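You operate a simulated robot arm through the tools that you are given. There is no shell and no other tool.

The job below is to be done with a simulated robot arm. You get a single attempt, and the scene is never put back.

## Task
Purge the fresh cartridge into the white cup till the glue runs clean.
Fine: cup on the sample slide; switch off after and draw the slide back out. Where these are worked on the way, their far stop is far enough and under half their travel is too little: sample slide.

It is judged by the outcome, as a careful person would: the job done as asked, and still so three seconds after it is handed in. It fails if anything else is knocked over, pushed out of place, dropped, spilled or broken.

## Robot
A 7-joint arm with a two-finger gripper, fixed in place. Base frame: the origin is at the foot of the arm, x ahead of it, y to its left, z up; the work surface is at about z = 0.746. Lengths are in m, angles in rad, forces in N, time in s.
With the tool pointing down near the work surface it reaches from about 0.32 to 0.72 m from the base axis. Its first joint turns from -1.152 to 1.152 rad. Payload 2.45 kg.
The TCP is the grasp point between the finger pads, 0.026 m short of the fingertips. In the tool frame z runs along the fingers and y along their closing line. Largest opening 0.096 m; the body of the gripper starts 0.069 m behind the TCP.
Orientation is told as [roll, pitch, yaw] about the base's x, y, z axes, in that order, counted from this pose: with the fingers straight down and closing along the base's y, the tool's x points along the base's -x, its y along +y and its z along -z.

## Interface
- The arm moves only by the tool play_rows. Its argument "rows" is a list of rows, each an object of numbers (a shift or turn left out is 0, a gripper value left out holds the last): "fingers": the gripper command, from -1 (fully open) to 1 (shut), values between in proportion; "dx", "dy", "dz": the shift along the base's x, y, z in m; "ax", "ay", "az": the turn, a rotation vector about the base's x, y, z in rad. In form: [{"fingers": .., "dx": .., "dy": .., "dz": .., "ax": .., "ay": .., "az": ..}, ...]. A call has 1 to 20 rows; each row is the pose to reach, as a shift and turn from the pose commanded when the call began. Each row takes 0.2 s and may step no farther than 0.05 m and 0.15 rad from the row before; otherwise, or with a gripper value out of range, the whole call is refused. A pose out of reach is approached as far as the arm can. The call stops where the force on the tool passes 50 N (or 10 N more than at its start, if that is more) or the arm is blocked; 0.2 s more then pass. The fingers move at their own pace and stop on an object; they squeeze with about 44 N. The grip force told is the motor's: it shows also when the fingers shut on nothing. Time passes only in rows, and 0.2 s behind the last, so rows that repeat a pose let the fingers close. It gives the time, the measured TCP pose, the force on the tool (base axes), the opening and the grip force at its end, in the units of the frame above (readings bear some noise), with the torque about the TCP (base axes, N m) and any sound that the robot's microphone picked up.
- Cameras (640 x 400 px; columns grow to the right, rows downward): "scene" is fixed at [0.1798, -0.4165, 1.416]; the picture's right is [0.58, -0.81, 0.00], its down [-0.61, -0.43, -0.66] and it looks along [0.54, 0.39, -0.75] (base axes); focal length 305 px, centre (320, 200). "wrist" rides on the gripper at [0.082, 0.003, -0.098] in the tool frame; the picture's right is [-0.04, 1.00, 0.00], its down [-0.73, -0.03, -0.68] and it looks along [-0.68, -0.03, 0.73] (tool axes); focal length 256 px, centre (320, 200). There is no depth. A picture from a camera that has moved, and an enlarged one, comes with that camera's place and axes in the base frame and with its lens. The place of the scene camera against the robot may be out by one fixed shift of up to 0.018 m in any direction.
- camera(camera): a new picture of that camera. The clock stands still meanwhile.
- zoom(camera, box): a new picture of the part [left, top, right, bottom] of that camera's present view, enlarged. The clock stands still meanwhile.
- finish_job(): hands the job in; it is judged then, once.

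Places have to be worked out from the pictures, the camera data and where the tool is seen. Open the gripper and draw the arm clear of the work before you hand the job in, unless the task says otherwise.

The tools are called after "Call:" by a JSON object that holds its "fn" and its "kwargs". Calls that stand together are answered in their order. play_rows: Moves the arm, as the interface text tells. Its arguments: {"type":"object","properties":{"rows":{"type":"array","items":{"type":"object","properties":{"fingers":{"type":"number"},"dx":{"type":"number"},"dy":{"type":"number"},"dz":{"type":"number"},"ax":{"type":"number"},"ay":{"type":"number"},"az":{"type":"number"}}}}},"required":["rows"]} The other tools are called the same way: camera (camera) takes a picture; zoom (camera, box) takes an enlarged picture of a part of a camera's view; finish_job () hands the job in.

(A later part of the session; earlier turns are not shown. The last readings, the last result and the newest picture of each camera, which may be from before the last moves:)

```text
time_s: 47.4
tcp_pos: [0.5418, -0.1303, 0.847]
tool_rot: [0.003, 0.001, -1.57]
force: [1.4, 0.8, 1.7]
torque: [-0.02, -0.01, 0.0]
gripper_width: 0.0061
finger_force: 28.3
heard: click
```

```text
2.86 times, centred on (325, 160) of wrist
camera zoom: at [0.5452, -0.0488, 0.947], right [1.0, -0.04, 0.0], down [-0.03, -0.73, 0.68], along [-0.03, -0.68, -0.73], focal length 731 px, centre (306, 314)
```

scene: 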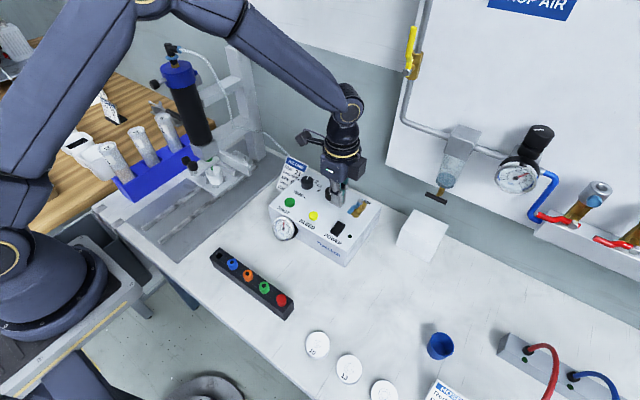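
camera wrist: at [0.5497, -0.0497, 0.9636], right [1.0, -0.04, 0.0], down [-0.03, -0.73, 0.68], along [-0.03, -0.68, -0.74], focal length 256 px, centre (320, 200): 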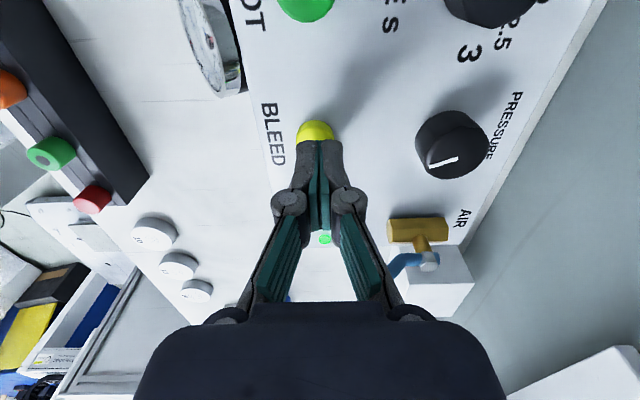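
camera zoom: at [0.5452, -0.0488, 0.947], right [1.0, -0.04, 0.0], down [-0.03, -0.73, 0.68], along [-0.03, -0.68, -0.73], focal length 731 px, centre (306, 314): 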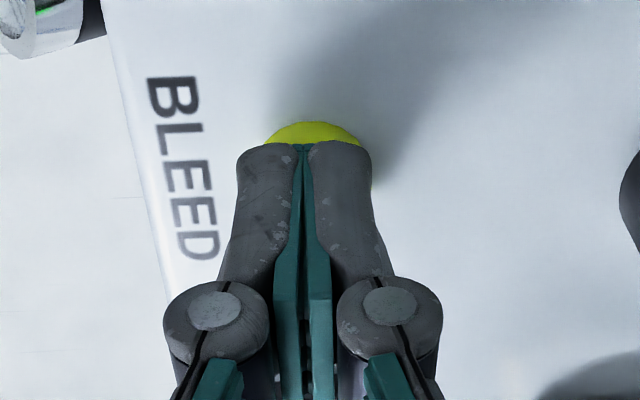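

A click was heard, so BLEED is actuated. I'll hold this position and watch the nozzle.

Call:
{"fn": "play_rows", "kwargs": {"rows": [{"fingers": 1, "dz": -0.0005}, {"dz": -0.0005}]}}

Call:
{"fn": "zoom", "kwargs": {"camera": "scene", "box": [190, 140, 240, 190]}}

```text
time_s: 48.0
tcp_pos: [0.5412, -0.1299, 0.8467]
tool_rot: [0.001, 0.003, -1.569]
force: [0.7, -1.1, 3.5]
torque: [-0.03, -0.03, -0.02]
gripper_width: 0.0061
finger_force: 28.3
```

```text
8.00 times, centred on (215, 165) of scene
camera zoom: at [0.1798, -0.4165, 1.416], right [0.58, -0.81, 0.0], down [-0.61, -0.43, -0.66], along [0.54, 0.39, -0.75], focal length 2436 px, centre (1160, 480)
```

zoom: 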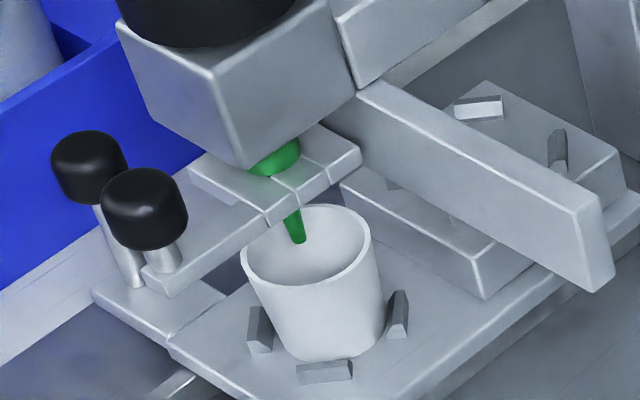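

Call:
{"fn": "play_rows", "kwargs": {"rows": [{"fingers": 1, "dz": -0.0005}, {"dz": -0.0005}, {"dz": -0.0005}, {"dz": -0.0005}]}}

Call:
{"fn": "zoom", "kwargs": {"camera": "scene", "box": [190, 140, 240, 190]}}

Call:
{"fn": "zoom", "kwargs": {"camera": "scene", "box": [265, 170, 345, 250]}}

```text
time_s: 49.0
tcp_pos: [0.5416, -0.1296, 0.8463]
tool_rot: [-0.001, 0.001, -1.571]
force: [-0.7, -1.0, 4.1]
torque: [-0.06, -0.02, 0.02]
gripper_width: 0.006
finger_force: 27.8
```

```text
8.00 times, centred on (215, 165) of scene
camera zoom: at [0.1798, -0.4165, 1.416], right [0.58, -0.81, 0.0], down [-0.61, -0.43, -0.66], along [0.54, 0.39, -0.75], focal length 2436 px, centre (1160, 480)
```

zoom: 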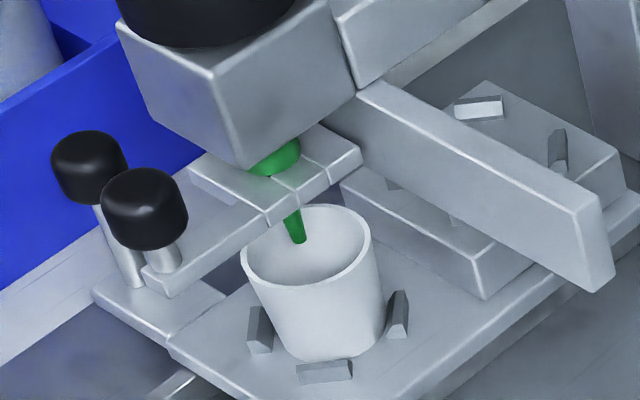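

```text
5.00 times, centred on (305, 210) of scene
camera zoom: at [0.1798, -0.4165, 1.416], right [0.58, -0.81, 0.0], down [-0.61, -0.43, -0.66], along [0.54, 0.39, -0.75], focal length 1523 px, centre (395, 150)
```

zoom: 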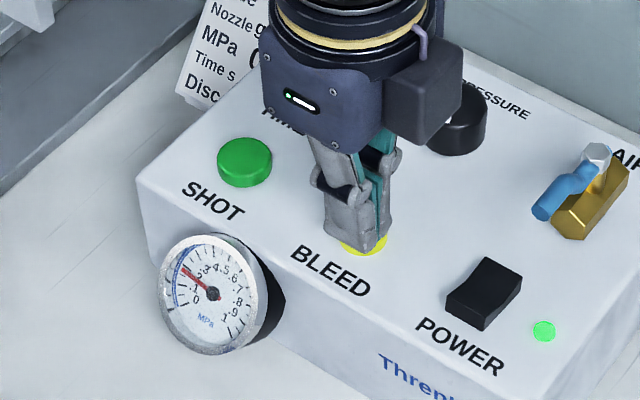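

The gauge has dropped from 0.4 to about 0.17 with nothing from the nozzle: BLEED vents the air pressure rather than dispensing. I'll release it now and check whether the pressure recovers.

Call:
{"fn": "play_rows", "kwargs": {"rows": [{"fingers": 1, "dz": 0.01}, {"dz": 0.03}]}}

Call:
{"fn": "zoom", "kwargs": {"camera": "scene", "box": [265, 170, 345, 250]}}

Call:
{"fn": "zoom", "kwargs": {"camera": "scene", "box": [190, 140, 240, 190]}}

```text
time_s: 49.6
tcp_pos: [0.539, -0.1286, 0.8757]
tool_rot: [0.0, 0.001, -1.57]
force: [0.1, -1.2, -0.6]
torque: [0.04, -0.03, -0.01]
gripper_width: 0.0
finger_force: 28.6
```

```text
5.00 times, centred on (305, 210) of scene
camera zoom: at [0.1798, -0.4165, 1.416], right [0.58, -0.81, 0.0], down [-0.61, -0.43, -0.66], along [0.54, 0.39, -0.75], focal length 1523 px, centre (395, 150)
```

zoom: 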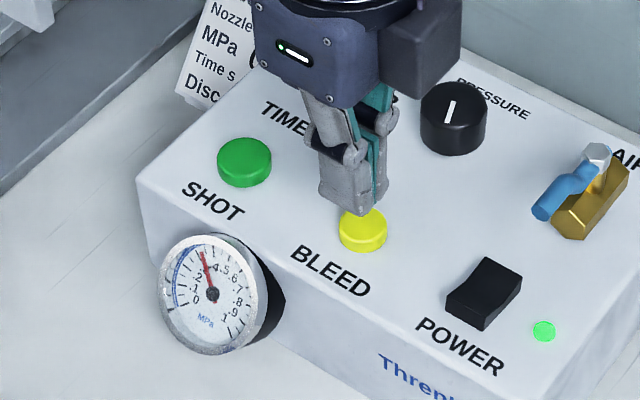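

```text
8.00 times, centred on (215, 165) of scene
camera zoom: at [0.1798, -0.4165, 1.416], right [0.58, -0.81, 0.0], down [-0.61, -0.43, -0.66], along [0.54, 0.39, -0.75], focal length 2436 px, centre (1160, 480)
```

zoom: 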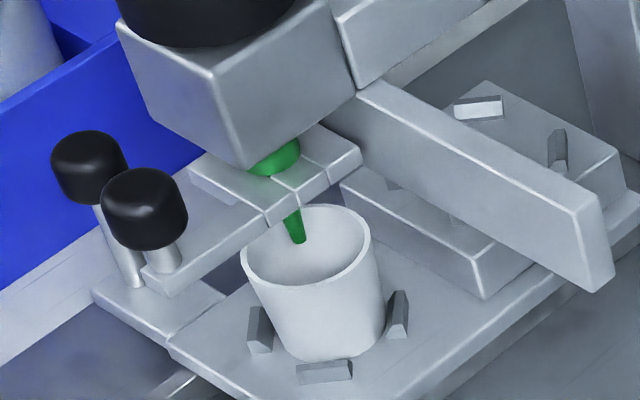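

The gauge is climbing back (about 0.35), so the regulator is refilling and no harm was done. Dispensing must be by SHOT, so I'll move over the green button at about (0.543, -0.056).

Call:
{"fn": "play_rows", "kwargs": {"rows": [{"fingers": 1, "dx": 0.001, "dy": 0.03, "dz": 0.0}, {"dx": 0.003, "dy": 0.065}, {"dx": 0.004, "dy": 0.0725}, {"dx": 0.004, "dy": 0.0725, "dz": -0.01}, {"dx": 0.004, "dy": 0.0725, "dz": -0.01}]}}

Call:
{"fn": "camera", "kwargs": {"camera": "wrist"}}

Call:
{"fn": "zoom", "kwargs": {"camera": "scene", "box": [180, 130, 360, 250]}}

```text
time_s: 50.8
tcp_pos: [0.544, -0.0553, 0.8675]
tool_rot: [0.002, 0.001, -1.572]
force: [0.5, -0.2, 0.6]
torque: [-0.01, 0.02, -0.02]
gripper_width: 0.0001
finger_force: 28.2
```

```text
taken
camera wrist: at [0.5475, 0.0259, 0.9662], right [1.0, -0.04, 0.0], down [-0.03, -0.73, 0.68], along [-0.03, -0.68, -0.74], focal length 256 px, centre (320, 200)
```

wrist: 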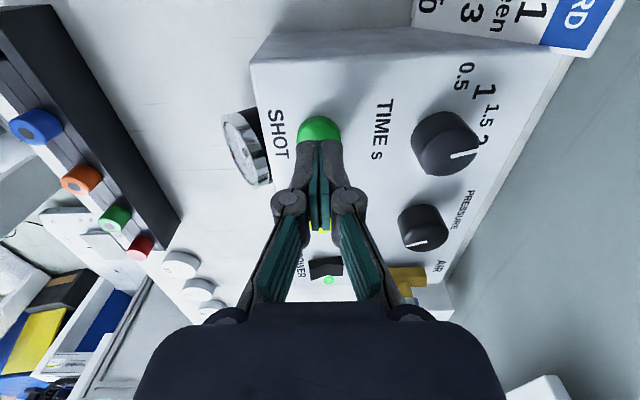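

```text
3.33 times, centred on (270, 190) of scene
camera zoom: at [0.1799, -0.4165, 1.4159], right [0.58, -0.81, 0.0], down [-0.61, -0.43, -0.66], along [0.54, 0.39, -0.75], focal length 1015 px, centre (487, 233)
```

zoom: 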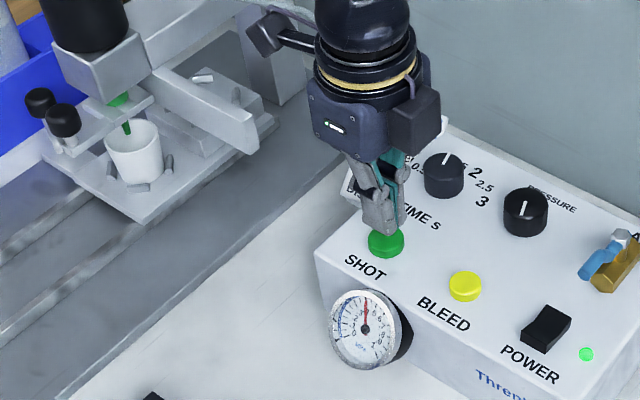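

The gauge is back at 0.4. I'll press SHOT the same way, watching for the click and the nozzle.

Call:
{"fn": "play_rows", "kwargs": {"rows": [{"fingers": 1, "dz": -0.006}, {"dz": -0.012}, {"dz": -0.016}, {"dz": -0.018}]}}

Call:
{"fn": "zoom", "kwargs": {"camera": "scene", "box": [190, 140, 240, 190]}}

```text
time_s: 51.8
tcp_pos: [0.5445, -0.057, 0.8507]
tool_rot: [0.002, 0.002, -1.571]
force: [-1.3, -0.3, 1.9]
torque: [-0.03, 0.0, 0.02]
gripper_width: 0.006
finger_force: 28.5
```

```text
8.00 times, centred on (215, 165) of scene
camera zoom: at [0.1798, -0.4165, 1.416], right [0.58, -0.81, 0.0], down [-0.61, -0.43, -0.66], along [0.54, 0.39, -0.75], focal length 2436 px, centre (1160, 480)
```

zoom: 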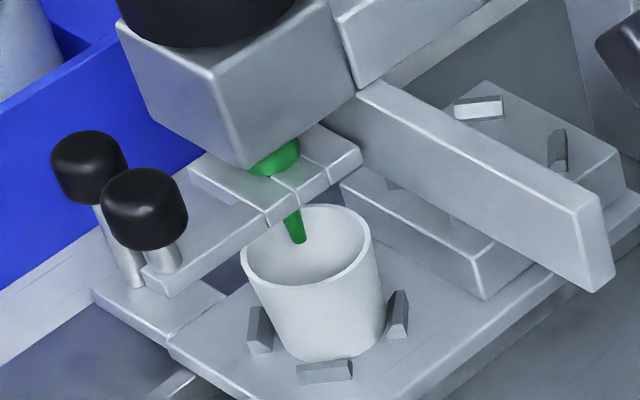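

I'm in contact with the SHOT button now; I'll press down another 3 mm for the click.

Call:
{"fn": "play_rows", "kwargs": {"rows": [{"fingers": 1, "dz": -0.003}]}}

Call:
{"fn": "zoom", "kwargs": {"camera": "scene", "box": [190, 140, 240, 190]}}

```text
time_s: 52.2
tcp_pos: [0.5442, -0.0577, 0.8464]
tool_rot: [0.003, 0.002, -1.571]
force: [0.2, -1.2, 4.1]
torque: [-0.01, -0.01, -0.03]
gripper_width: 0.006
finger_force: 28.3
heard: click
```

```text
8.00 times, centred on (215, 165) of scene
camera zoom: at [0.1798, -0.4165, 1.416], right [0.58, -0.81, 0.0], down [-0.61, -0.43, -0.66], along [0.54, 0.39, -0.75], focal length 2436 px, centre (1160, 480)
```

zoom: 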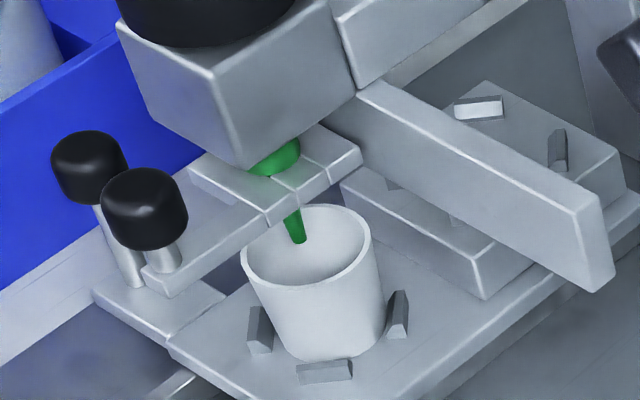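

Click heard. I'll hold a short moment and look at the nozzle again.

Call:
{"fn": "play_rows", "kwargs": {"rows": [{"fingers": 1, "dz": 0.0}]}}

Call:
{"fn": "zoom", "kwargs": {"camera": "scene", "box": [190, 140, 240, 190]}}

Call:
{"fn": "zoom", "kwargs": {"camera": "scene", "box": [265, 170, 345, 250]}}

```text
time_s: 52.6
tcp_pos: [0.5446, -0.0573, 0.8461]
tool_rot: [0.001, 0.002, -1.569]
force: [0.6, -0.5, 4.3]
torque: [-0.03, -0.01, 0.01]
gripper_width: 0.006
finger_force: 28.5
```

```text
8.00 times, centred on (215, 165) of scene
camera zoom: at [0.1798, -0.4165, 1.416], right [0.58, -0.81, 0.0], down [-0.61, -0.43, -0.66], along [0.54, 0.39, -0.75], focal length 2436 px, centre (1160, 480)
```

zoom: 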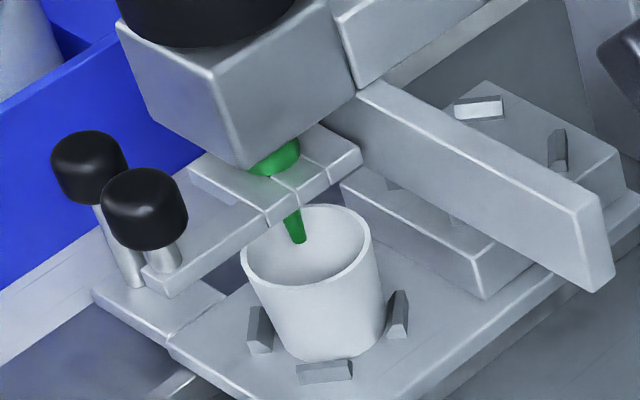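

```text
5.00 times, centred on (305, 210) of scene
camera zoom: at [0.1798, -0.4165, 1.416], right [0.58, -0.81, 0.0], down [-0.61, -0.43, -0.66], along [0.54, 0.39, -0.75], focal length 1523 px, centre (395, 150)
```

zoom: 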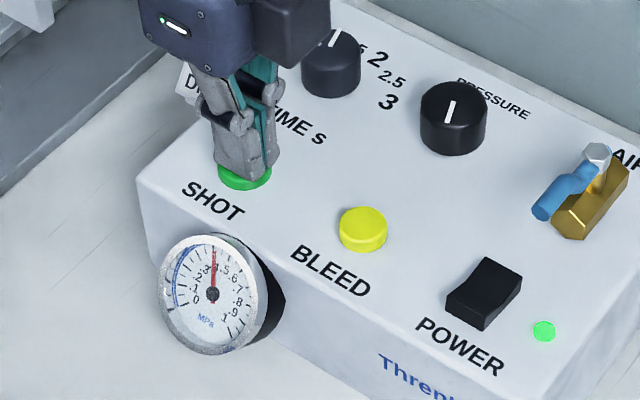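

Call:
{"fn": "play_rows", "kwargs": {"rows": [{"fingers": 1, "dz": 0.0}, {"dz": 0.0}, {"dz": 0.0}, {"dz": 0.0}]}}

Call:
{"fn": "zoom", "kwargs": {"camera": "scene", "box": [190, 140, 240, 190]}}

Call:
{"fn": "camera", "kwargs": {"camera": "scene"}}

```text
time_s: 53.6
tcp_pos: [0.5436, -0.0575, 0.8466]
tool_rot: [0.0, 0.001, -1.57]
force: [0.5, -1.0, 3.5]
torque: [0.0, -0.04, 0.03]
gripper_width: 0.0062
finger_force: 28.7
```

```text
8.00 times, centred on (215, 165) of scene
camera zoom: at [0.1798, -0.4165, 1.416], right [0.58, -0.81, 0.0], down [-0.61, -0.43, -0.66], along [0.54, 0.39, -0.75], focal length 2436 px, centre (1160, 480)
```

zoom: 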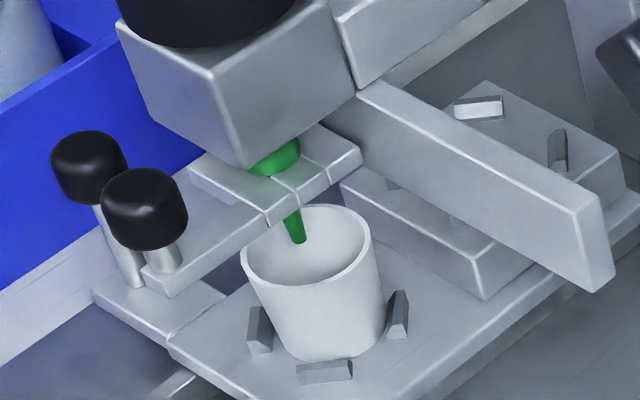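

```text
taken
```

scene: 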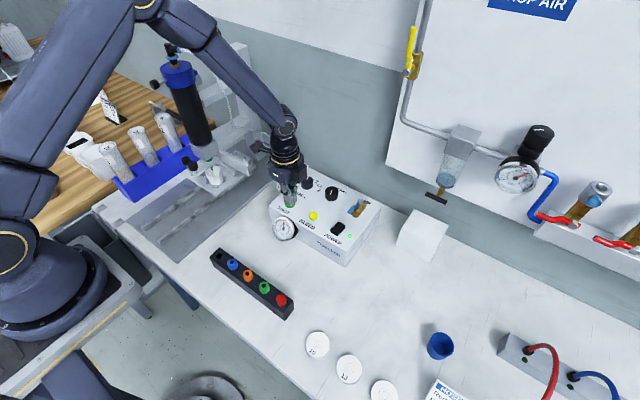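

Call:
{"fn": "zoom", "kwargs": {"camera": "scene", "box": [204, 160, 224, 185]}}

Call:
{"fn": "zoom", "kwargs": {"camera": "wrist", "box": [250, 0, 640, 220]}}

```text
16.00 times, centred on (214, 172) of scene
camera zoom: at [0.1798, -0.4165, 1.416], right [0.58, -0.81, 0.0], down [-0.61, -0.43, -0.66], along [0.54, 0.39, -0.75], focal length 4873 px, centre (2016, 640)
```

zoom: 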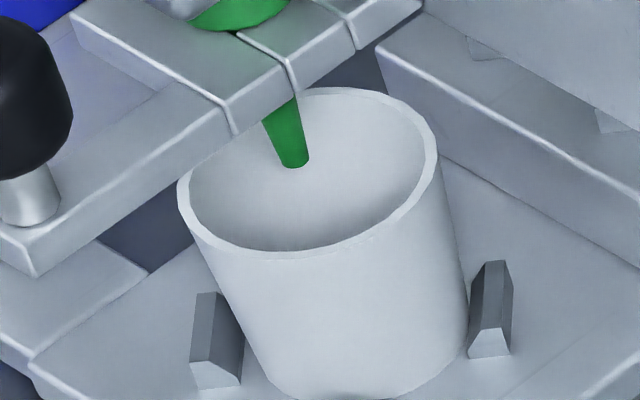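

```text
1.64 times, centred on (445, 110) of wrist
camera zoom: at [0.5474, 0.0251, 0.9458], right [1.0, -0.04, 0.0], down [-0.03, -0.73, 0.68], along [-0.03, -0.68, -0.74], focal length 420 px, centre (115, 348)
```

zoom: 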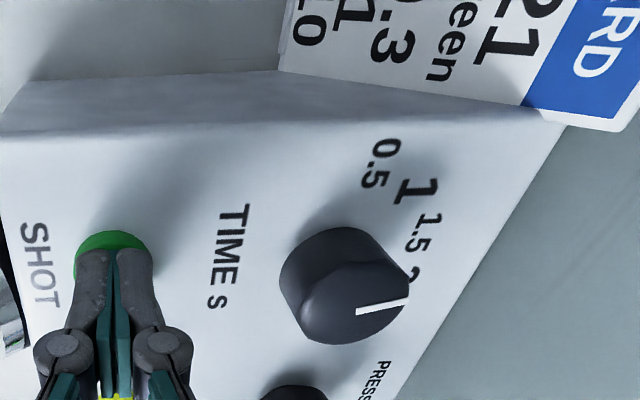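

No glue is visible yet, though the cup bottom isn't in view. I'll release and press SHOT once more, watching the nozzle through the whole shot.

Call:
{"fn": "play_rows", "kwargs": {"rows": [{"fingers": 1, "dz": 0.006}, {"dz": 0.008}]}}

Call:
{"fn": "zoom", "kwargs": {"camera": "scene", "box": [204, 160, 224, 185]}}

Call:
{"fn": "play_rows", "kwargs": {"rows": [{"fingers": 1, "dz": -0.009}]}}

Call:
{"fn": "zoom", "kwargs": {"camera": "scene", "box": [204, 160, 224, 185]}}

Call:
{"fn": "play_rows", "kwargs": {"rows": [{"fingers": 1, "dz": 0.0}]}}

Call:
{"fn": "zoom", "kwargs": {"camera": "scene", "box": [204, 160, 224, 185]}}

```text
time_s: 54.2
tcp_pos: [0.545, -0.0565, 0.8536]
tool_rot: [0.001, 0.002, -1.571]
force: [0.2, -0.9, 0.0]
torque: [0.02, 0.02, 0.01]
gripper_width: 0.0
finger_force: 28.4
```

```text
16.00 times, centred on (214, 172) of scene
camera zoom: at [0.1798, -0.4165, 1.416], right [0.58, -0.81, 0.0], down [-0.61, -0.43, -0.66], along [0.54, 0.39, -0.75], focal length 4873 px, centre (2016, 640)
```

zoom: 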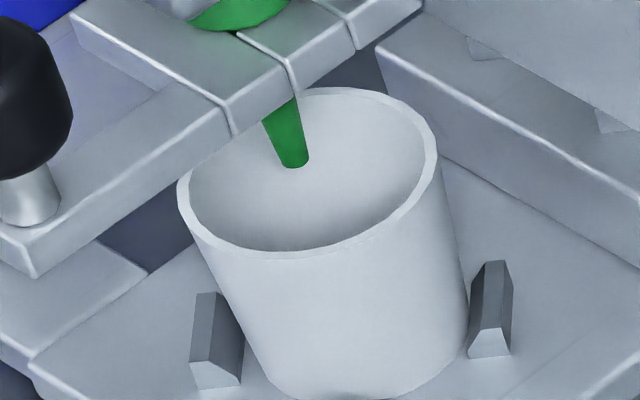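

```text
time_s: 54.6
tcp_pos: [0.5445, -0.056, 0.8457]
tool_rot: [0.002, 0.003, -1.57]
force: [-2.3, 0.1, 8.5]
torque: [0.02, 0.09, 0.04]
gripper_width: 0.0062
finger_force: 28.9
heard: click
```

```text
16.00 times, centred on (214, 172) of scene
camera zoom: at [0.1796, -0.4165, 1.416], right [0.58, -0.81, 0.0], down [-0.61, -0.43, -0.66], along [0.54, 0.39, -0.75], focal length 4873 px, centre (2016, 640)
```

zoom: 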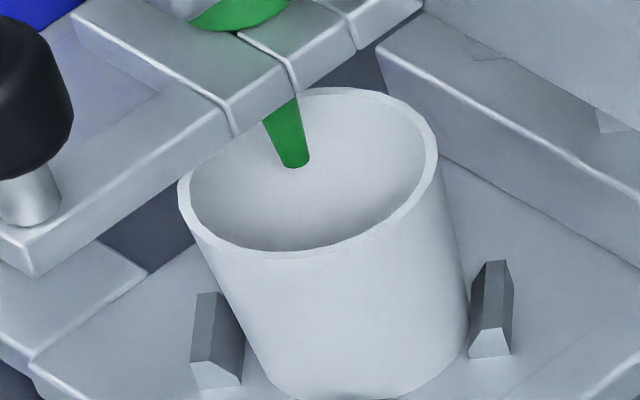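

```text
time_s: 55.0
tcp_pos: [0.5455, -0.0569, 0.8457]
tool_rot: [0.001, 0.002, -1.57]
force: [-1.3, -0.6, 10.0]
torque: [-0.03, 0.03, 0.02]
gripper_width: 0.0062
finger_force: 28.4
```

```text
16.00 times, centred on (214, 172) of scene
camera zoom: at [0.1796, -0.4165, 1.416], right [0.58, -0.81, 0.0], down [-0.61, -0.43, -0.66], along [0.54, 0.39, -0.75], focal length 4873 px, centre (2016, 640)
```

zoom: 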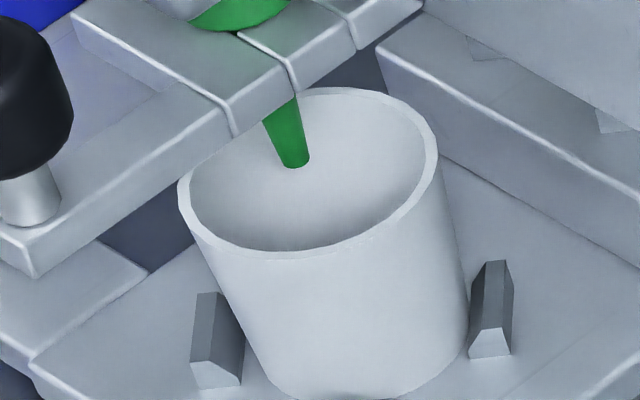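

A second click, still nothing visible at the tip; a fresh cartridge may need a few shots before glue reaches the nozzle. I'll let this shot run out and fire more, checking each time.

Call:
{"fn": "play_rows", "kwargs": {"rows": [{"fingers": 1, "dz": 0.0}, {"dz": 0.0}, {"dz": 0.0}, {"dz": 0.0}, {"dz": 0.0}, {"dz": 0.0}]}}

Call:
{"fn": "zoom", "kwargs": {"camera": "scene", "box": [204, 160, 224, 185]}}

Call:
{"fn": "play_rows", "kwargs": {"rows": [{"fingers": 1, "dz": 0.007}, {"dz": 0.007}, {"dz": -0.001}, {"dz": -0.001}, {"dz": -0.001}]}}

Call:
{"fn": "zoom", "kwargs": {"camera": "scene", "box": [204, 160, 224, 185]}}

Call:
{"fn": "zoom", "kwargs": {"camera": "scene", "box": [265, 170, 345, 250]}}

```text
time_s: 56.4
tcp_pos: [0.5439, -0.0564, 0.8445]
tool_rot: [0.001, 0.002, -1.572]
force: [0.6, -1.6, 10.8]
torque: [-0.03, -0.02, -0.01]
gripper_width: 0.0061
finger_force: 28.8
```

```text
16.00 times, centred on (214, 172) of scene
camera zoom: at [0.1797, -0.4165, 1.416], right [0.58, -0.81, 0.0], down [-0.61, -0.43, -0.66], along [0.54, 0.39, -0.75], focal length 4873 px, centre (2016, 640)
```

zoom: 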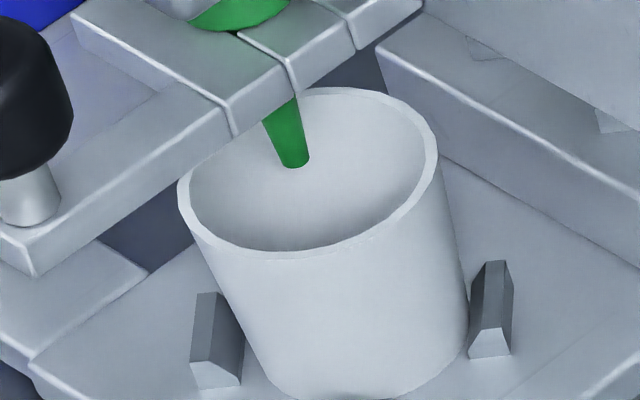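

```text
time_s: 57.6
tcp_pos: [0.5465, -0.0575, 0.8431]
tool_rot: [0.001, 0.003, -1.57]
force: [-5.6, 5.2, 16.7]
torque: [0.15, 0.14, -0.01]
gripper_width: 0.0062
finger_force: 29.0
heard: click
```

```text
16.00 times, centred on (214, 172) of scene
camera zoom: at [0.1794, -0.4163, 1.4161], right [0.58, -0.81, 0.0], down [-0.61, -0.43, -0.66], along [0.54, 0.39, -0.75], focal length 4873 px, centre (2016, 640)
```

zoom: 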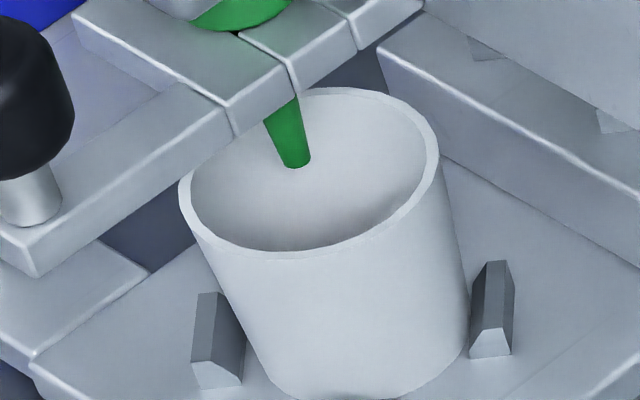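

```text
5.00 times, centred on (305, 210) of scene
camera zoom: at [0.1794, -0.4163, 1.4161], right [0.58, -0.81, 0.0], down [-0.61, -0.43, -0.66], along [0.54, 0.39, -0.75], focal length 1523 px, centre (395, 150)
```

zoom: 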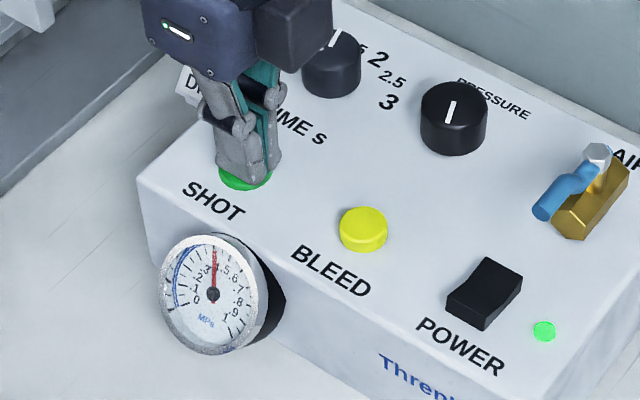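

The inside of the cup may be showing a slight change in shade. I'll zoom right into it while holding this shot.

Call:
{"fn": "zoom", "kwargs": {"camera": "scene", "box": [208, 164, 220, 178]}}

Call:
{"fn": "play_rows", "kwargs": {"rows": [{"fingers": 1, "dz": 0.001}, {"dz": 0.001}, {"dz": 0.001}, {"dz": 0.001}, {"dz": 0.001}, {"dz": 0.001}]}}

Call:
{"fn": "zoom", "kwargs": {"camera": "scene", "box": [208, 164, 220, 178]}}

```text
16.00 times, centred on (214, 171) of scene
camera zoom: at [0.1794, -0.4163, 1.4161], right [0.58, -0.81, 0.0], down [-0.61, -0.43, -0.66], along [0.54, 0.39, -0.75], focal length 4873 px, centre (2016, 664)
```

zoom: 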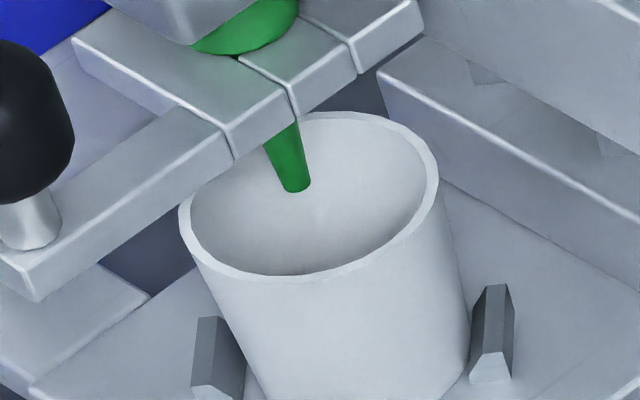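

```text
time_s: 59.0
tcp_pos: [0.5454, -0.0582, 0.846]
tool_rot: [0.0, -0.001, -1.571]
force: [1.2, 0.0, 9.5]
torque: [0.03, -0.06, 0.01]
gripper_width: 0.0059
finger_force: 28.8
```

```text
16.00 times, centred on (214, 171) of scene
camera zoom: at [0.1797, -0.4165, 1.416], right [0.58, -0.81, 0.0], down [-0.61, -0.43, -0.66], along [0.54, 0.39, -0.75], focal length 4873 px, centre (2016, 664)
```

zoom: 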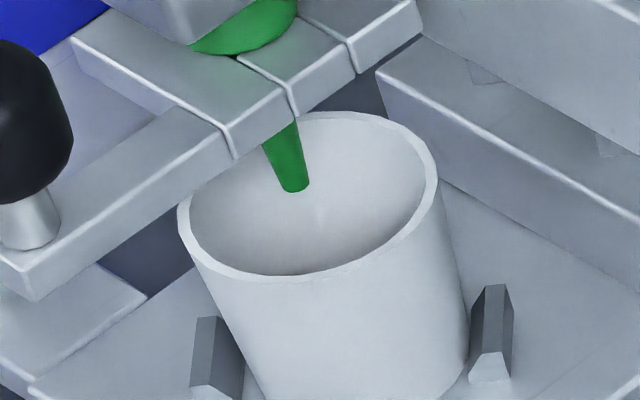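

The scene view can't settle whether there's glue in the cup. I'll release SHOT and bring the wrist camera around to look down into the cup from the robot's side.

Call:
{"fn": "play_rows", "kwargs": {"rows": [{"fingers": 1, "dz": 0.03}, {"dz": 0.06}, {"dx": -0.04, "dz": 0.075, "az": 0.14}, {"dx": -0.085, "dz": 0.085, "az": 0.28}, {"dx": -0.125, "dz": 0.1, "az": 0.42}, {"dx": -0.155, "dy": 0.03, "dz": 0.11, "az": 0.56}, {"dx": -0.175, "dy": 0.065, "dz": 0.12, "az": 0.7}, {"dx": -0.185, "dy": 0.105, "dz": 0.13, "az": 0.84}, {"dx": -0.19, "dy": 0.15, "dz": 0.135, "az": 0.98}, {"dx": -0.19, "dy": 0.195, "dz": 0.14, "az": 1.12}, {"dx": -0.185, "dy": 0.24, "dz": 0.14, "az": 1.25}, {"dx": -0.17, "dy": 0.28, "dz": 0.14, "az": 1.37}, {"dx": -0.15, "dy": 0.32, "dz": 0.14, "az": 1.37}, {"dx": -0.14, "dy": 0.345, "dz": 0.14, "az": 1.37}, {"dx": -0.14, "dy": 0.345, "dz": 0.14, "az": 1.37}]}}

Call:
{"fn": "camera", "kwargs": {"camera": "wrist"}}

Call:
{"fn": "camera", "kwargs": {"camera": "scene"}}

```text
time_s: 62.2
tcp_pos: [0.4062, 0.2878, 0.9888]
tool_rot: [0.001, 0.001, -0.2]
force: [0.6, 0.3, 0.4]
torque: [0.01, -0.05, 0.04]
gripper_width: 0.0
finger_force: 28.4
```

```text
taken
camera wrist: at [0.3267, 0.3072, 1.088], right [0.24, 0.97, 0.0], down [0.71, -0.17, 0.68], along [0.66, -0.16, -0.74], focal length 256 px, centre (320, 200)
```

wrist: 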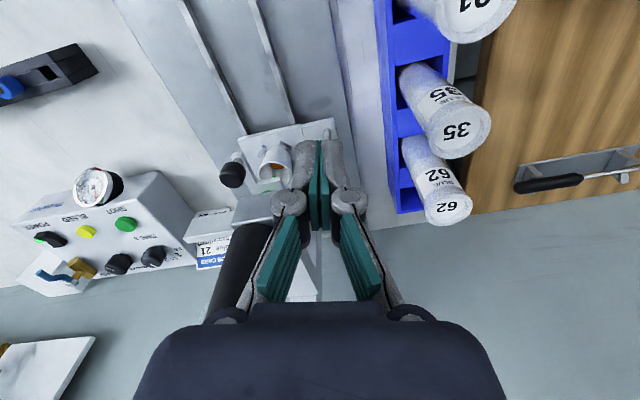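

```text
taken
```

scene: 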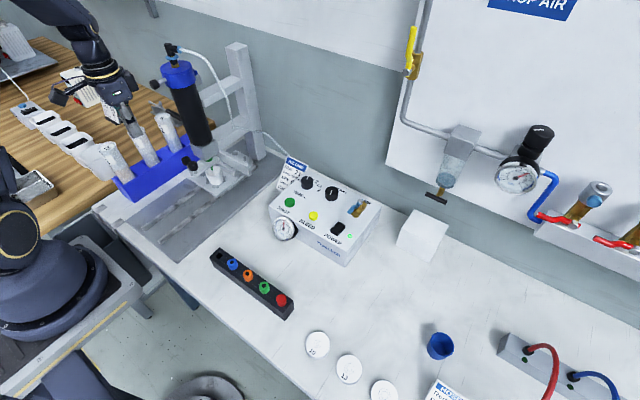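

There's something orange in the cup. I'll zoom in on it.

Call:
{"fn": "zoom", "kwargs": {"camera": "wrist", "box": [245, 135, 305, 195]}}

Call:
{"fn": "zoom", "kwargs": {"camera": "wrist", "box": [262, 142, 294, 172]}}

```text
6.67 times, centred on (275, 165) of wrist
camera zoom: at [0.3267, 0.3072, 1.088], right [0.24, 0.97, 0.0], down [0.71, -0.17, 0.68], along [0.66, -0.16, -0.74], focal length 1707 px, centre (620, 433)
```

zoom: 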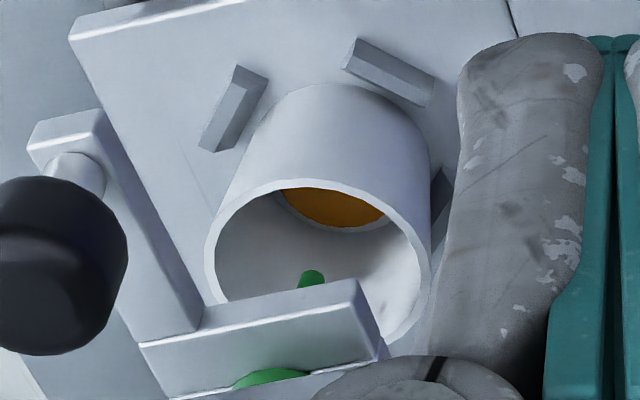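

```text
13.33 times, centred on (278, 157) of wrist
camera zoom: at [0.3267, 0.3072, 1.088], right [0.24, 0.97, 0.0], down [0.71, -0.17, 0.68], along [0.66, -0.16, -0.74], focal length 3413 px, centre (880, 773)
```

zoom: 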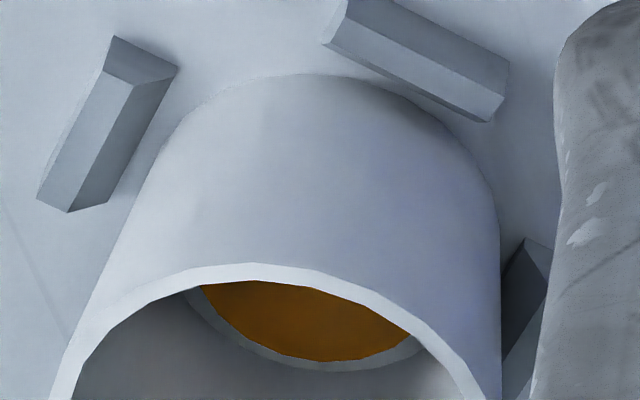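

Orange-amber glue is in the cup, so SHOT does dispense. I'll zoom in more on the puddle and compare it with the rack's glue 21 cartridge to judge whether it is running clean.

Call:
{"fn": "zoom", "kwargs": {"camera": "wrist", "box": [269, 150, 285, 162]}}

Call:
{"fn": "zoom", "kwargs": {"camera": "scene", "box": [80, 110, 220, 210]}}

Call:
{"fn": "zoom", "kwargs": {"camera": "scene", "box": [204, 160, 224, 185]}}

```text
16.00 times, centred on (277, 156) of wrist
camera zoom: at [0.3267, 0.3072, 1.088], right [0.24, 0.97, 0.0], down [0.71, -0.17, 0.68], along [0.66, -0.16, -0.74], focal length 4096 px, centre (1008, 904)
```

zoom: 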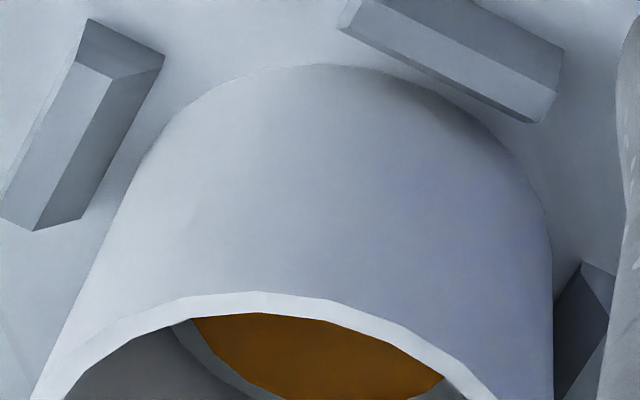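

```text
4.00 times, centred on (150, 160) of scene
camera zoom: at [0.1799, -0.4165, 1.416], right [0.58, -0.81, 0.0], down [-0.61, -0.43, -0.66], along [0.54, 0.39, -0.75], focal length 1218 px, centre (1000, 360)
```

zoom: 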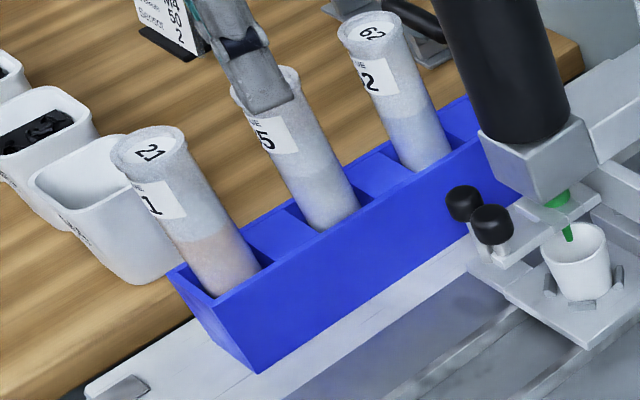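

```text
16.00 times, centred on (214, 172) of scene
camera zoom: at [0.1799, -0.4165, 1.416], right [0.58, -0.81, 0.0], down [-0.61, -0.43, -0.66], along [0.54, 0.39, -0.75], focal length 4873 px, centre (2016, 640)
```

zoom: 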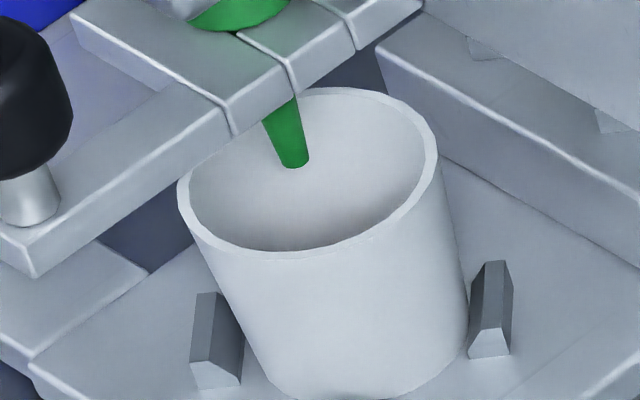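

The puddle is amber, matching the peach tone of glue 21 through its frosted cartridge. I can't tell from this whether it runs clean yet, so I'll return to SHOT (yaw 0 this time) and watch the nozzle closely with frequent frames.

Call:
{"fn": "play_rows", "kwargs": {"rows": [{"fingers": 1, "dx": -0.03, "dy": -0.03}, {"dx": -0.045, "dy": -0.07, "az": 0.1}, {"dx": -0.05, "dy": -0.115, "az": 0.2}, {"dx": -0.05, "dy": -0.16, "az": 0.2}, {"dx": -0.045, "dy": -0.205, "az": 0.2}, {"dx": -0.03, "dy": -0.25, "az": 0.2}, {"dx": -0.005, "dy": -0.29, "dz": -0.01, "az": 0.2}, {"dx": 0.03, "dy": -0.32, "dz": -0.02, "az": 0.2}, {"dx": 0.07, "dy": -0.335, "dz": -0.04, "az": 0.2}, {"dx": 0.11, "dy": -0.345, "dz": -0.055, "az": 0.2}, {"dx": 0.138, "dy": -0.345, "dz": -0.085, "az": 0.2}, {"dx": 0.138, "dy": -0.345, "dz": -0.115, "az": 0.2}, {"dx": 0.138, "dy": -0.345, "dz": -0.115, "az": 0.2}]}}

Call:
{"fn": "camera", "kwargs": {"camera": "wrist"}}

Call:
{"fn": "zoom", "kwargs": {"camera": "scene", "box": [180, 130, 360, 250]}}

```text
time_s: 65.0
tcp_pos: [0.5395, -0.0561, 0.8703]
tool_rot: [-0.001, 0.0, 0.002]
force: [0.3, 0.0, 0.6]
torque: [-0.04, 0.0, 0.02]
gripper_width: 0.0002
finger_force: 28.8
```

```text
taken
camera wrist: at [0.4587, -0.0533, 0.97], right [0.04, 1.0, 0.0], down [0.73, -0.03, 0.68], along [0.68, -0.03, -0.73], focal length 256 px, centre (320, 200)
```

wrist: 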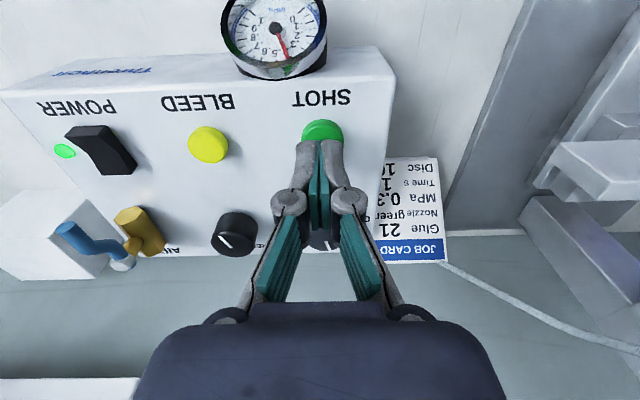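

```text
3.33 times, centred on (270, 190) of scene
camera zoom: at [0.1799, -0.4165, 1.4159], right [0.58, -0.81, 0.0], down [-0.61, -0.43, -0.66], along [0.54, 0.39, -0.75], focal length 1015 px, centre (487, 233)
```

zoom: 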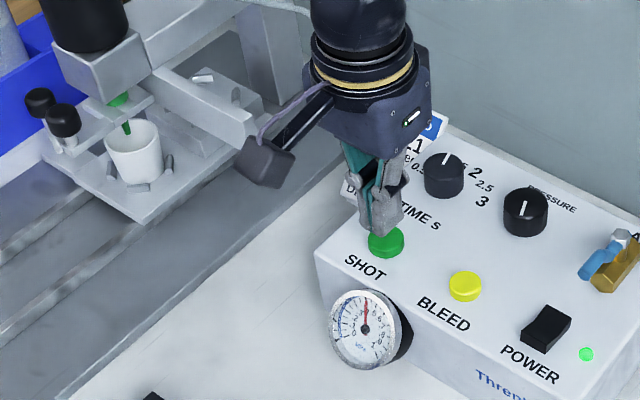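

The fingers are over SHOT. I'll go down to contact, then fire and take frames every 0.4 s.

Call:
{"fn": "play_rows", "kwargs": {"rows": [{"fingers": 1, "dx": 0.003, "dz": -0.008}, {"dx": 0.003, "dz": -0.016}, {"dx": 0.003, "dz": -0.019}]}}

Call:
{"fn": "play_rows", "kwargs": {"rows": [{"fingers": 1, "dz": -0.006}]}}

Call:
{"fn": "zoom", "kwargs": {"camera": "scene", "box": [204, 160, 224, 185]}}

Call:
{"fn": "play_rows", "kwargs": {"rows": [{"fingers": 1, "dz": 0.0}]}}

Call:
{"fn": "zoom", "kwargs": {"camera": "scene", "box": [204, 160, 224, 185]}}

Call:
{"fn": "play_rows", "kwargs": {"rows": [{"fingers": 1, "dz": 0.0}]}}

Call:
{"fn": "zoom", "kwargs": {"camera": "scene", "box": [204, 160, 224, 185]}}

Call:
{"fn": "play_rows", "kwargs": {"rows": [{"fingers": 1, "dz": 0.0}]}}

Call:
{"fn": "zoom", "kwargs": {"camera": "scene", "box": [204, 160, 224, 185]}}

```text
time_s: 65.8
tcp_pos: [0.5456, -0.0565, 0.8522]
tool_rot: [-0.002, 0.002, -0.001]
force: [0.3, 0.5, 0.0]
torque: [-0.04, -0.02, 0.03]
gripper_width: 0.0
finger_force: 29.0
```

```text
time_s: 66.2
tcp_pos: [0.5465, -0.0574, 0.8456]
tool_rot: [0.001, 0.003, 0.001]
force: [-1.7, 1.4, 5.9]
torque: [0.02, 0.06, 0.01]
gripper_width: 0.0058
finger_force: 28.1
heard: click
```

```text
16.00 times, centred on (214, 172) of scene
camera zoom: at [0.1797, -0.4165, 1.416], right [0.58, -0.81, 0.0], down [-0.61, -0.43, -0.66], along [0.54, 0.39, -0.75], focal length 4873 px, centre (2016, 640)
```

zoom: 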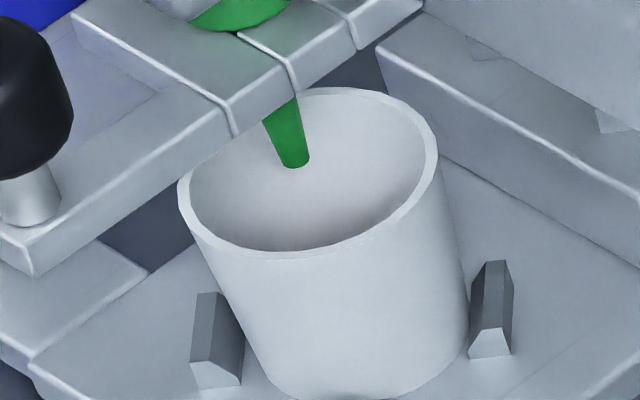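

```text
time_s: 66.6
tcp_pos: [0.547, -0.0574, 0.8462]
tool_rot: [0.0, 0.001, -0.001]
force: [-3.0, 1.1, 7.3]
torque: [0.03, 0.07, -0.02]
gripper_width: 0.0059
finger_force: 28.2
```

```text
16.00 times, centred on (214, 172) of scene
camera zoom: at [0.1797, -0.4165, 1.416], right [0.58, -0.81, 0.0], down [-0.61, -0.43, -0.66], along [0.54, 0.39, -0.75], focal length 4873 px, centre (2016, 640)
```

zoom: 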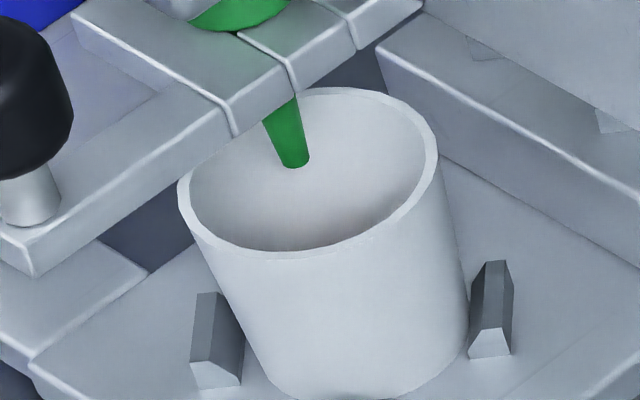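

```text
time_s: 67.0
tcp_pos: [0.5466, -0.0571, 0.8462]
tool_rot: [-0.001, 0.0, -0.001]
force: [-1.2, 1.6, 6.7]
torque: [0.03, 0.04, -0.02]
gripper_width: 0.006
finger_force: 28.6
```

```text
16.00 times, centred on (214, 172) of scene
camera zoom: at [0.1797, -0.4165, 1.416], right [0.58, -0.81, 0.0], down [-0.61, -0.43, -0.66], along [0.54, 0.39, -0.75], focal length 4873 px, centre (2016, 640)
```

zoom: 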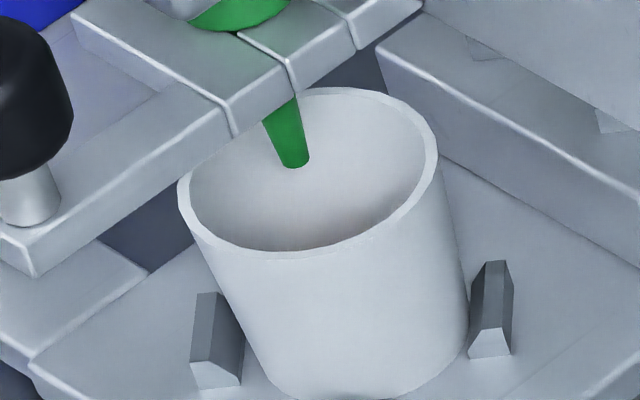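

```text
time_s: 67.4
tcp_pos: [0.5475, -0.057, 0.8458]
tool_rot: [0.0, 0.001, 0.001]
force: [-1.0, 1.2, 6.1]
torque: [0.03, 0.05, 0.01]
gripper_width: 0.006
finger_force: 28.7
```

```text
16.00 times, centred on (214, 172) of scene
camera zoom: at [0.1797, -0.4165, 1.416], right [0.58, -0.81, 0.0], down [-0.61, -0.43, -0.66], along [0.54, 0.39, -0.75], focal length 4873 px, centre (2016, 640)
```

zoom: 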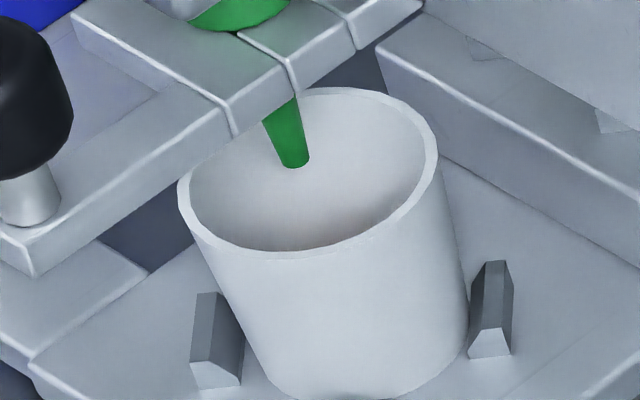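

No stream is drawn in this view, but the warm tint inside the cup is growing, so each shot adds glue. I'll go back to the viewing spot and compare the puddle after this fourth shot.

Call:
{"fn": "play_rows", "kwargs": {"rows": [{"fingers": 1, "dz": 0.03}, {"dx": -0.028, "dz": 0.06}, {"dx": -0.068, "dy": 0.01, "dz": 0.08}, {"dx": -0.108, "dy": 0.025, "dz": 0.1}, {"dx": -0.143, "dy": 0.05, "dz": 0.115}, {"dx": -0.168, "dy": 0.09, "dz": 0.125}, {"dx": -0.183, "dy": 0.135, "dz": 0.135}, {"dx": -0.188, "dy": 0.18, "dz": 0.14}, {"dx": -0.188, "dy": 0.225, "dz": 0.14}, {"dx": -0.183, "dy": 0.27, "dz": 0.14, "az": -0.1}, {"dx": -0.17, "dy": 0.31, "dz": 0.14, "az": -0.2}, {"dx": -0.14, "dy": 0.345, "dz": 0.14, "az": -0.25}, {"dx": -0.14, "dy": 0.345, "dz": 0.14, "az": -0.25}]}}

Call:
{"fn": "camera", "kwargs": {"camera": "wrist"}}

Call:
{"fn": "zoom", "kwargs": {"camera": "wrist", "box": [245, 135, 305, 195]}}

```text
time_s: 70.2
tcp_pos: [0.409, 0.2872, 0.9858]
tool_rot: [0.002, 0.001, -0.253]
force: [0.7, 0.4, -0.8]
torque: [-0.03, -0.01, 0.01]
gripper_width: 0.0
finger_force: 28.6
```

```text
taken
camera wrist: at [0.331, 0.3111, 1.085], right [0.29, 0.96, 0.0], down [0.7, -0.21, 0.68], along [0.65, -0.19, -0.74], focal length 256 px, centre (320, 200)
```

wrist: 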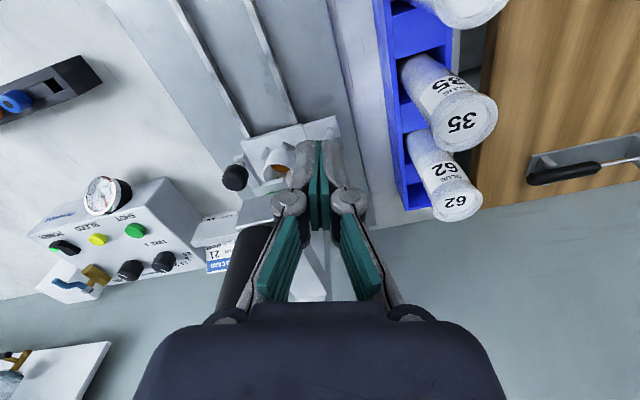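

```text
6.67 times, centred on (275, 165) of wrist
camera zoom: at [0.331, 0.3111, 1.085], right [0.29, 0.96, 0.0], down [0.7, -0.21, 0.68], along [0.65, -0.19, -0.74], focal length 1707 px, centre (620, 433)
```

zoom: 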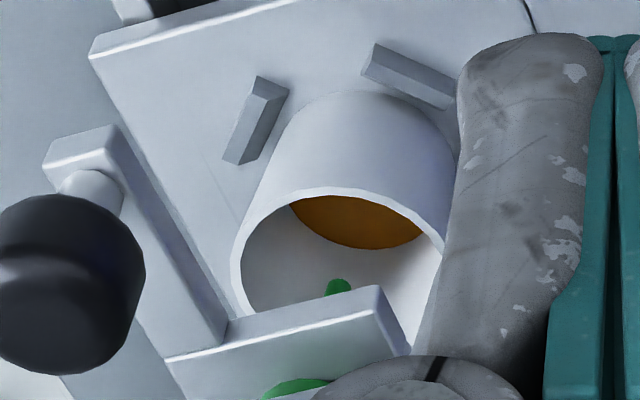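

Call:
{"fn": "zoom", "kwargs": {"camera": "wrist", "box": [268, 148, 290, 168]}}

```text
16.00 times, centred on (279, 158) of wrist
camera zoom: at [0.331, 0.3111, 1.085], right [0.29, 0.96, 0.0], down [0.7, -0.21, 0.68], along [0.65, -0.19, -0.74], focal length 4096 px, centre (976, 872)
```

zoom: 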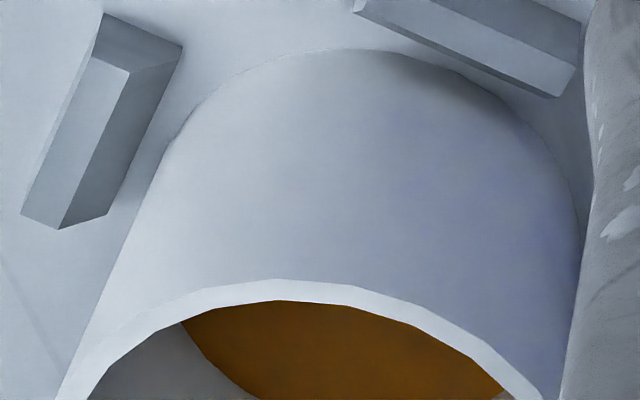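

Call:
{"fn": "zoom", "kwargs": {"camera": "wrist", "box": [268, 156, 290, 172]}}

Call:
{"fn": "zoom", "kwargs": {"camera": "scene", "box": [210, 165, 216, 172]}}

```text
16.00 times, centred on (279, 164) of wrist
camera zoom: at [0.331, 0.3111, 1.085], right [0.29, 0.96, 0.0], down [0.7, -0.21, 0.68], along [0.65, -0.19, -0.74], focal length 4096 px, centre (976, 776)
```

zoom: 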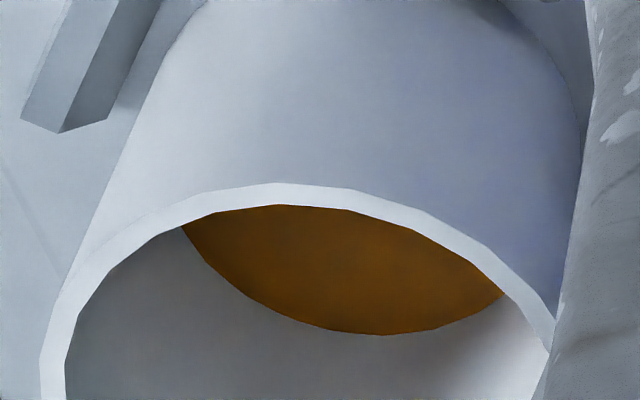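

```text
16.00 times, centred on (213, 168) of scene
camera zoom: at [0.1799, -0.4165, 1.416], right [0.58, -0.81, 0.0], down [-0.61, -0.43, -0.66], along [0.54, 0.39, -0.75], focal length 4873 px, centre (2032, 704)
```

zoom: 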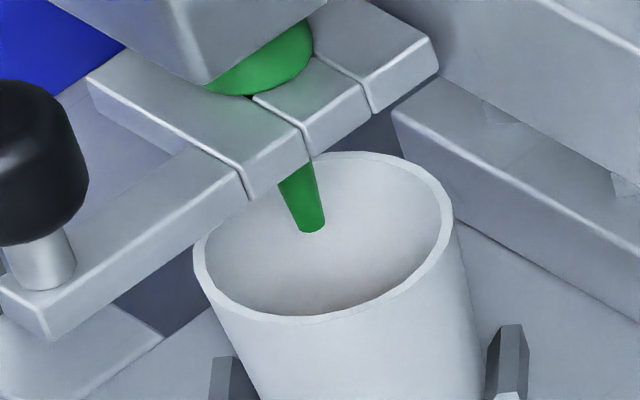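

The puddle is clearly growing (it now covers the floor), with uniform amber and no bubbles visible. To judge whether it's steady and clean, I'll fire a couple more shots and compare again.

Call:
{"fn": "play_rows", "kwargs": {"rows": [{"fingers": 1, "dx": -0.03, "dy": -0.03, "az": 0.05}, {"dx": -0.045, "dy": -0.07, "az": 0.15}, {"dx": -0.05, "dy": -0.115, "az": 0.25}, {"dx": -0.05, "dy": -0.16, "az": 0.25}, {"dx": -0.045, "dy": -0.205, "az": 0.25}, {"dx": -0.03, "dy": -0.25, "az": 0.25}, {"dx": -0.005, "dy": -0.29, "dz": -0.01, "az": 0.25}, {"dx": 0.03, "dy": -0.32, "dz": -0.02, "az": 0.25}, {"dx": 0.07, "dy": -0.335, "dz": -0.04, "az": 0.25}, {"dx": 0.11, "dy": -0.345, "dz": -0.055, "az": 0.25}, {"dx": 0.138, "dy": -0.345, "dz": -0.085, "az": 0.25}, {"dx": 0.138, "dy": -0.345, "dz": -0.12, "az": 0.25}, {"dx": 0.138, "dy": -0.345, "dz": -0.12, "az": 0.25}]}}

Call:
{"fn": "zoom", "kwargs": {"camera": "wrist", "box": [240, 80, 400, 220]}}

```text
time_s: 73.0
tcp_pos: [0.5417, -0.0568, 0.8655]
tool_rot: [0.001, 0.001, 0.002]
force: [0.0, -0.3, 0.8]
torque: [0.03, -0.04, 0.01]
gripper_width: 0.0
finger_force: 27.9
```

```text
2.86 times, centred on (320, 150) of wrist
camera zoom: at [0.46, -0.0535, 0.9639], right [0.04, 1.0, 0.0], down [0.73, -0.03, 0.68], along [0.68, -0.03, -0.73], focal length 731 px, centre (320, 343)
```

zoom: 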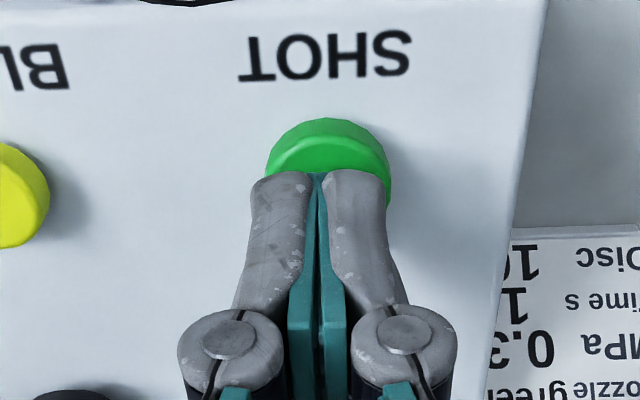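

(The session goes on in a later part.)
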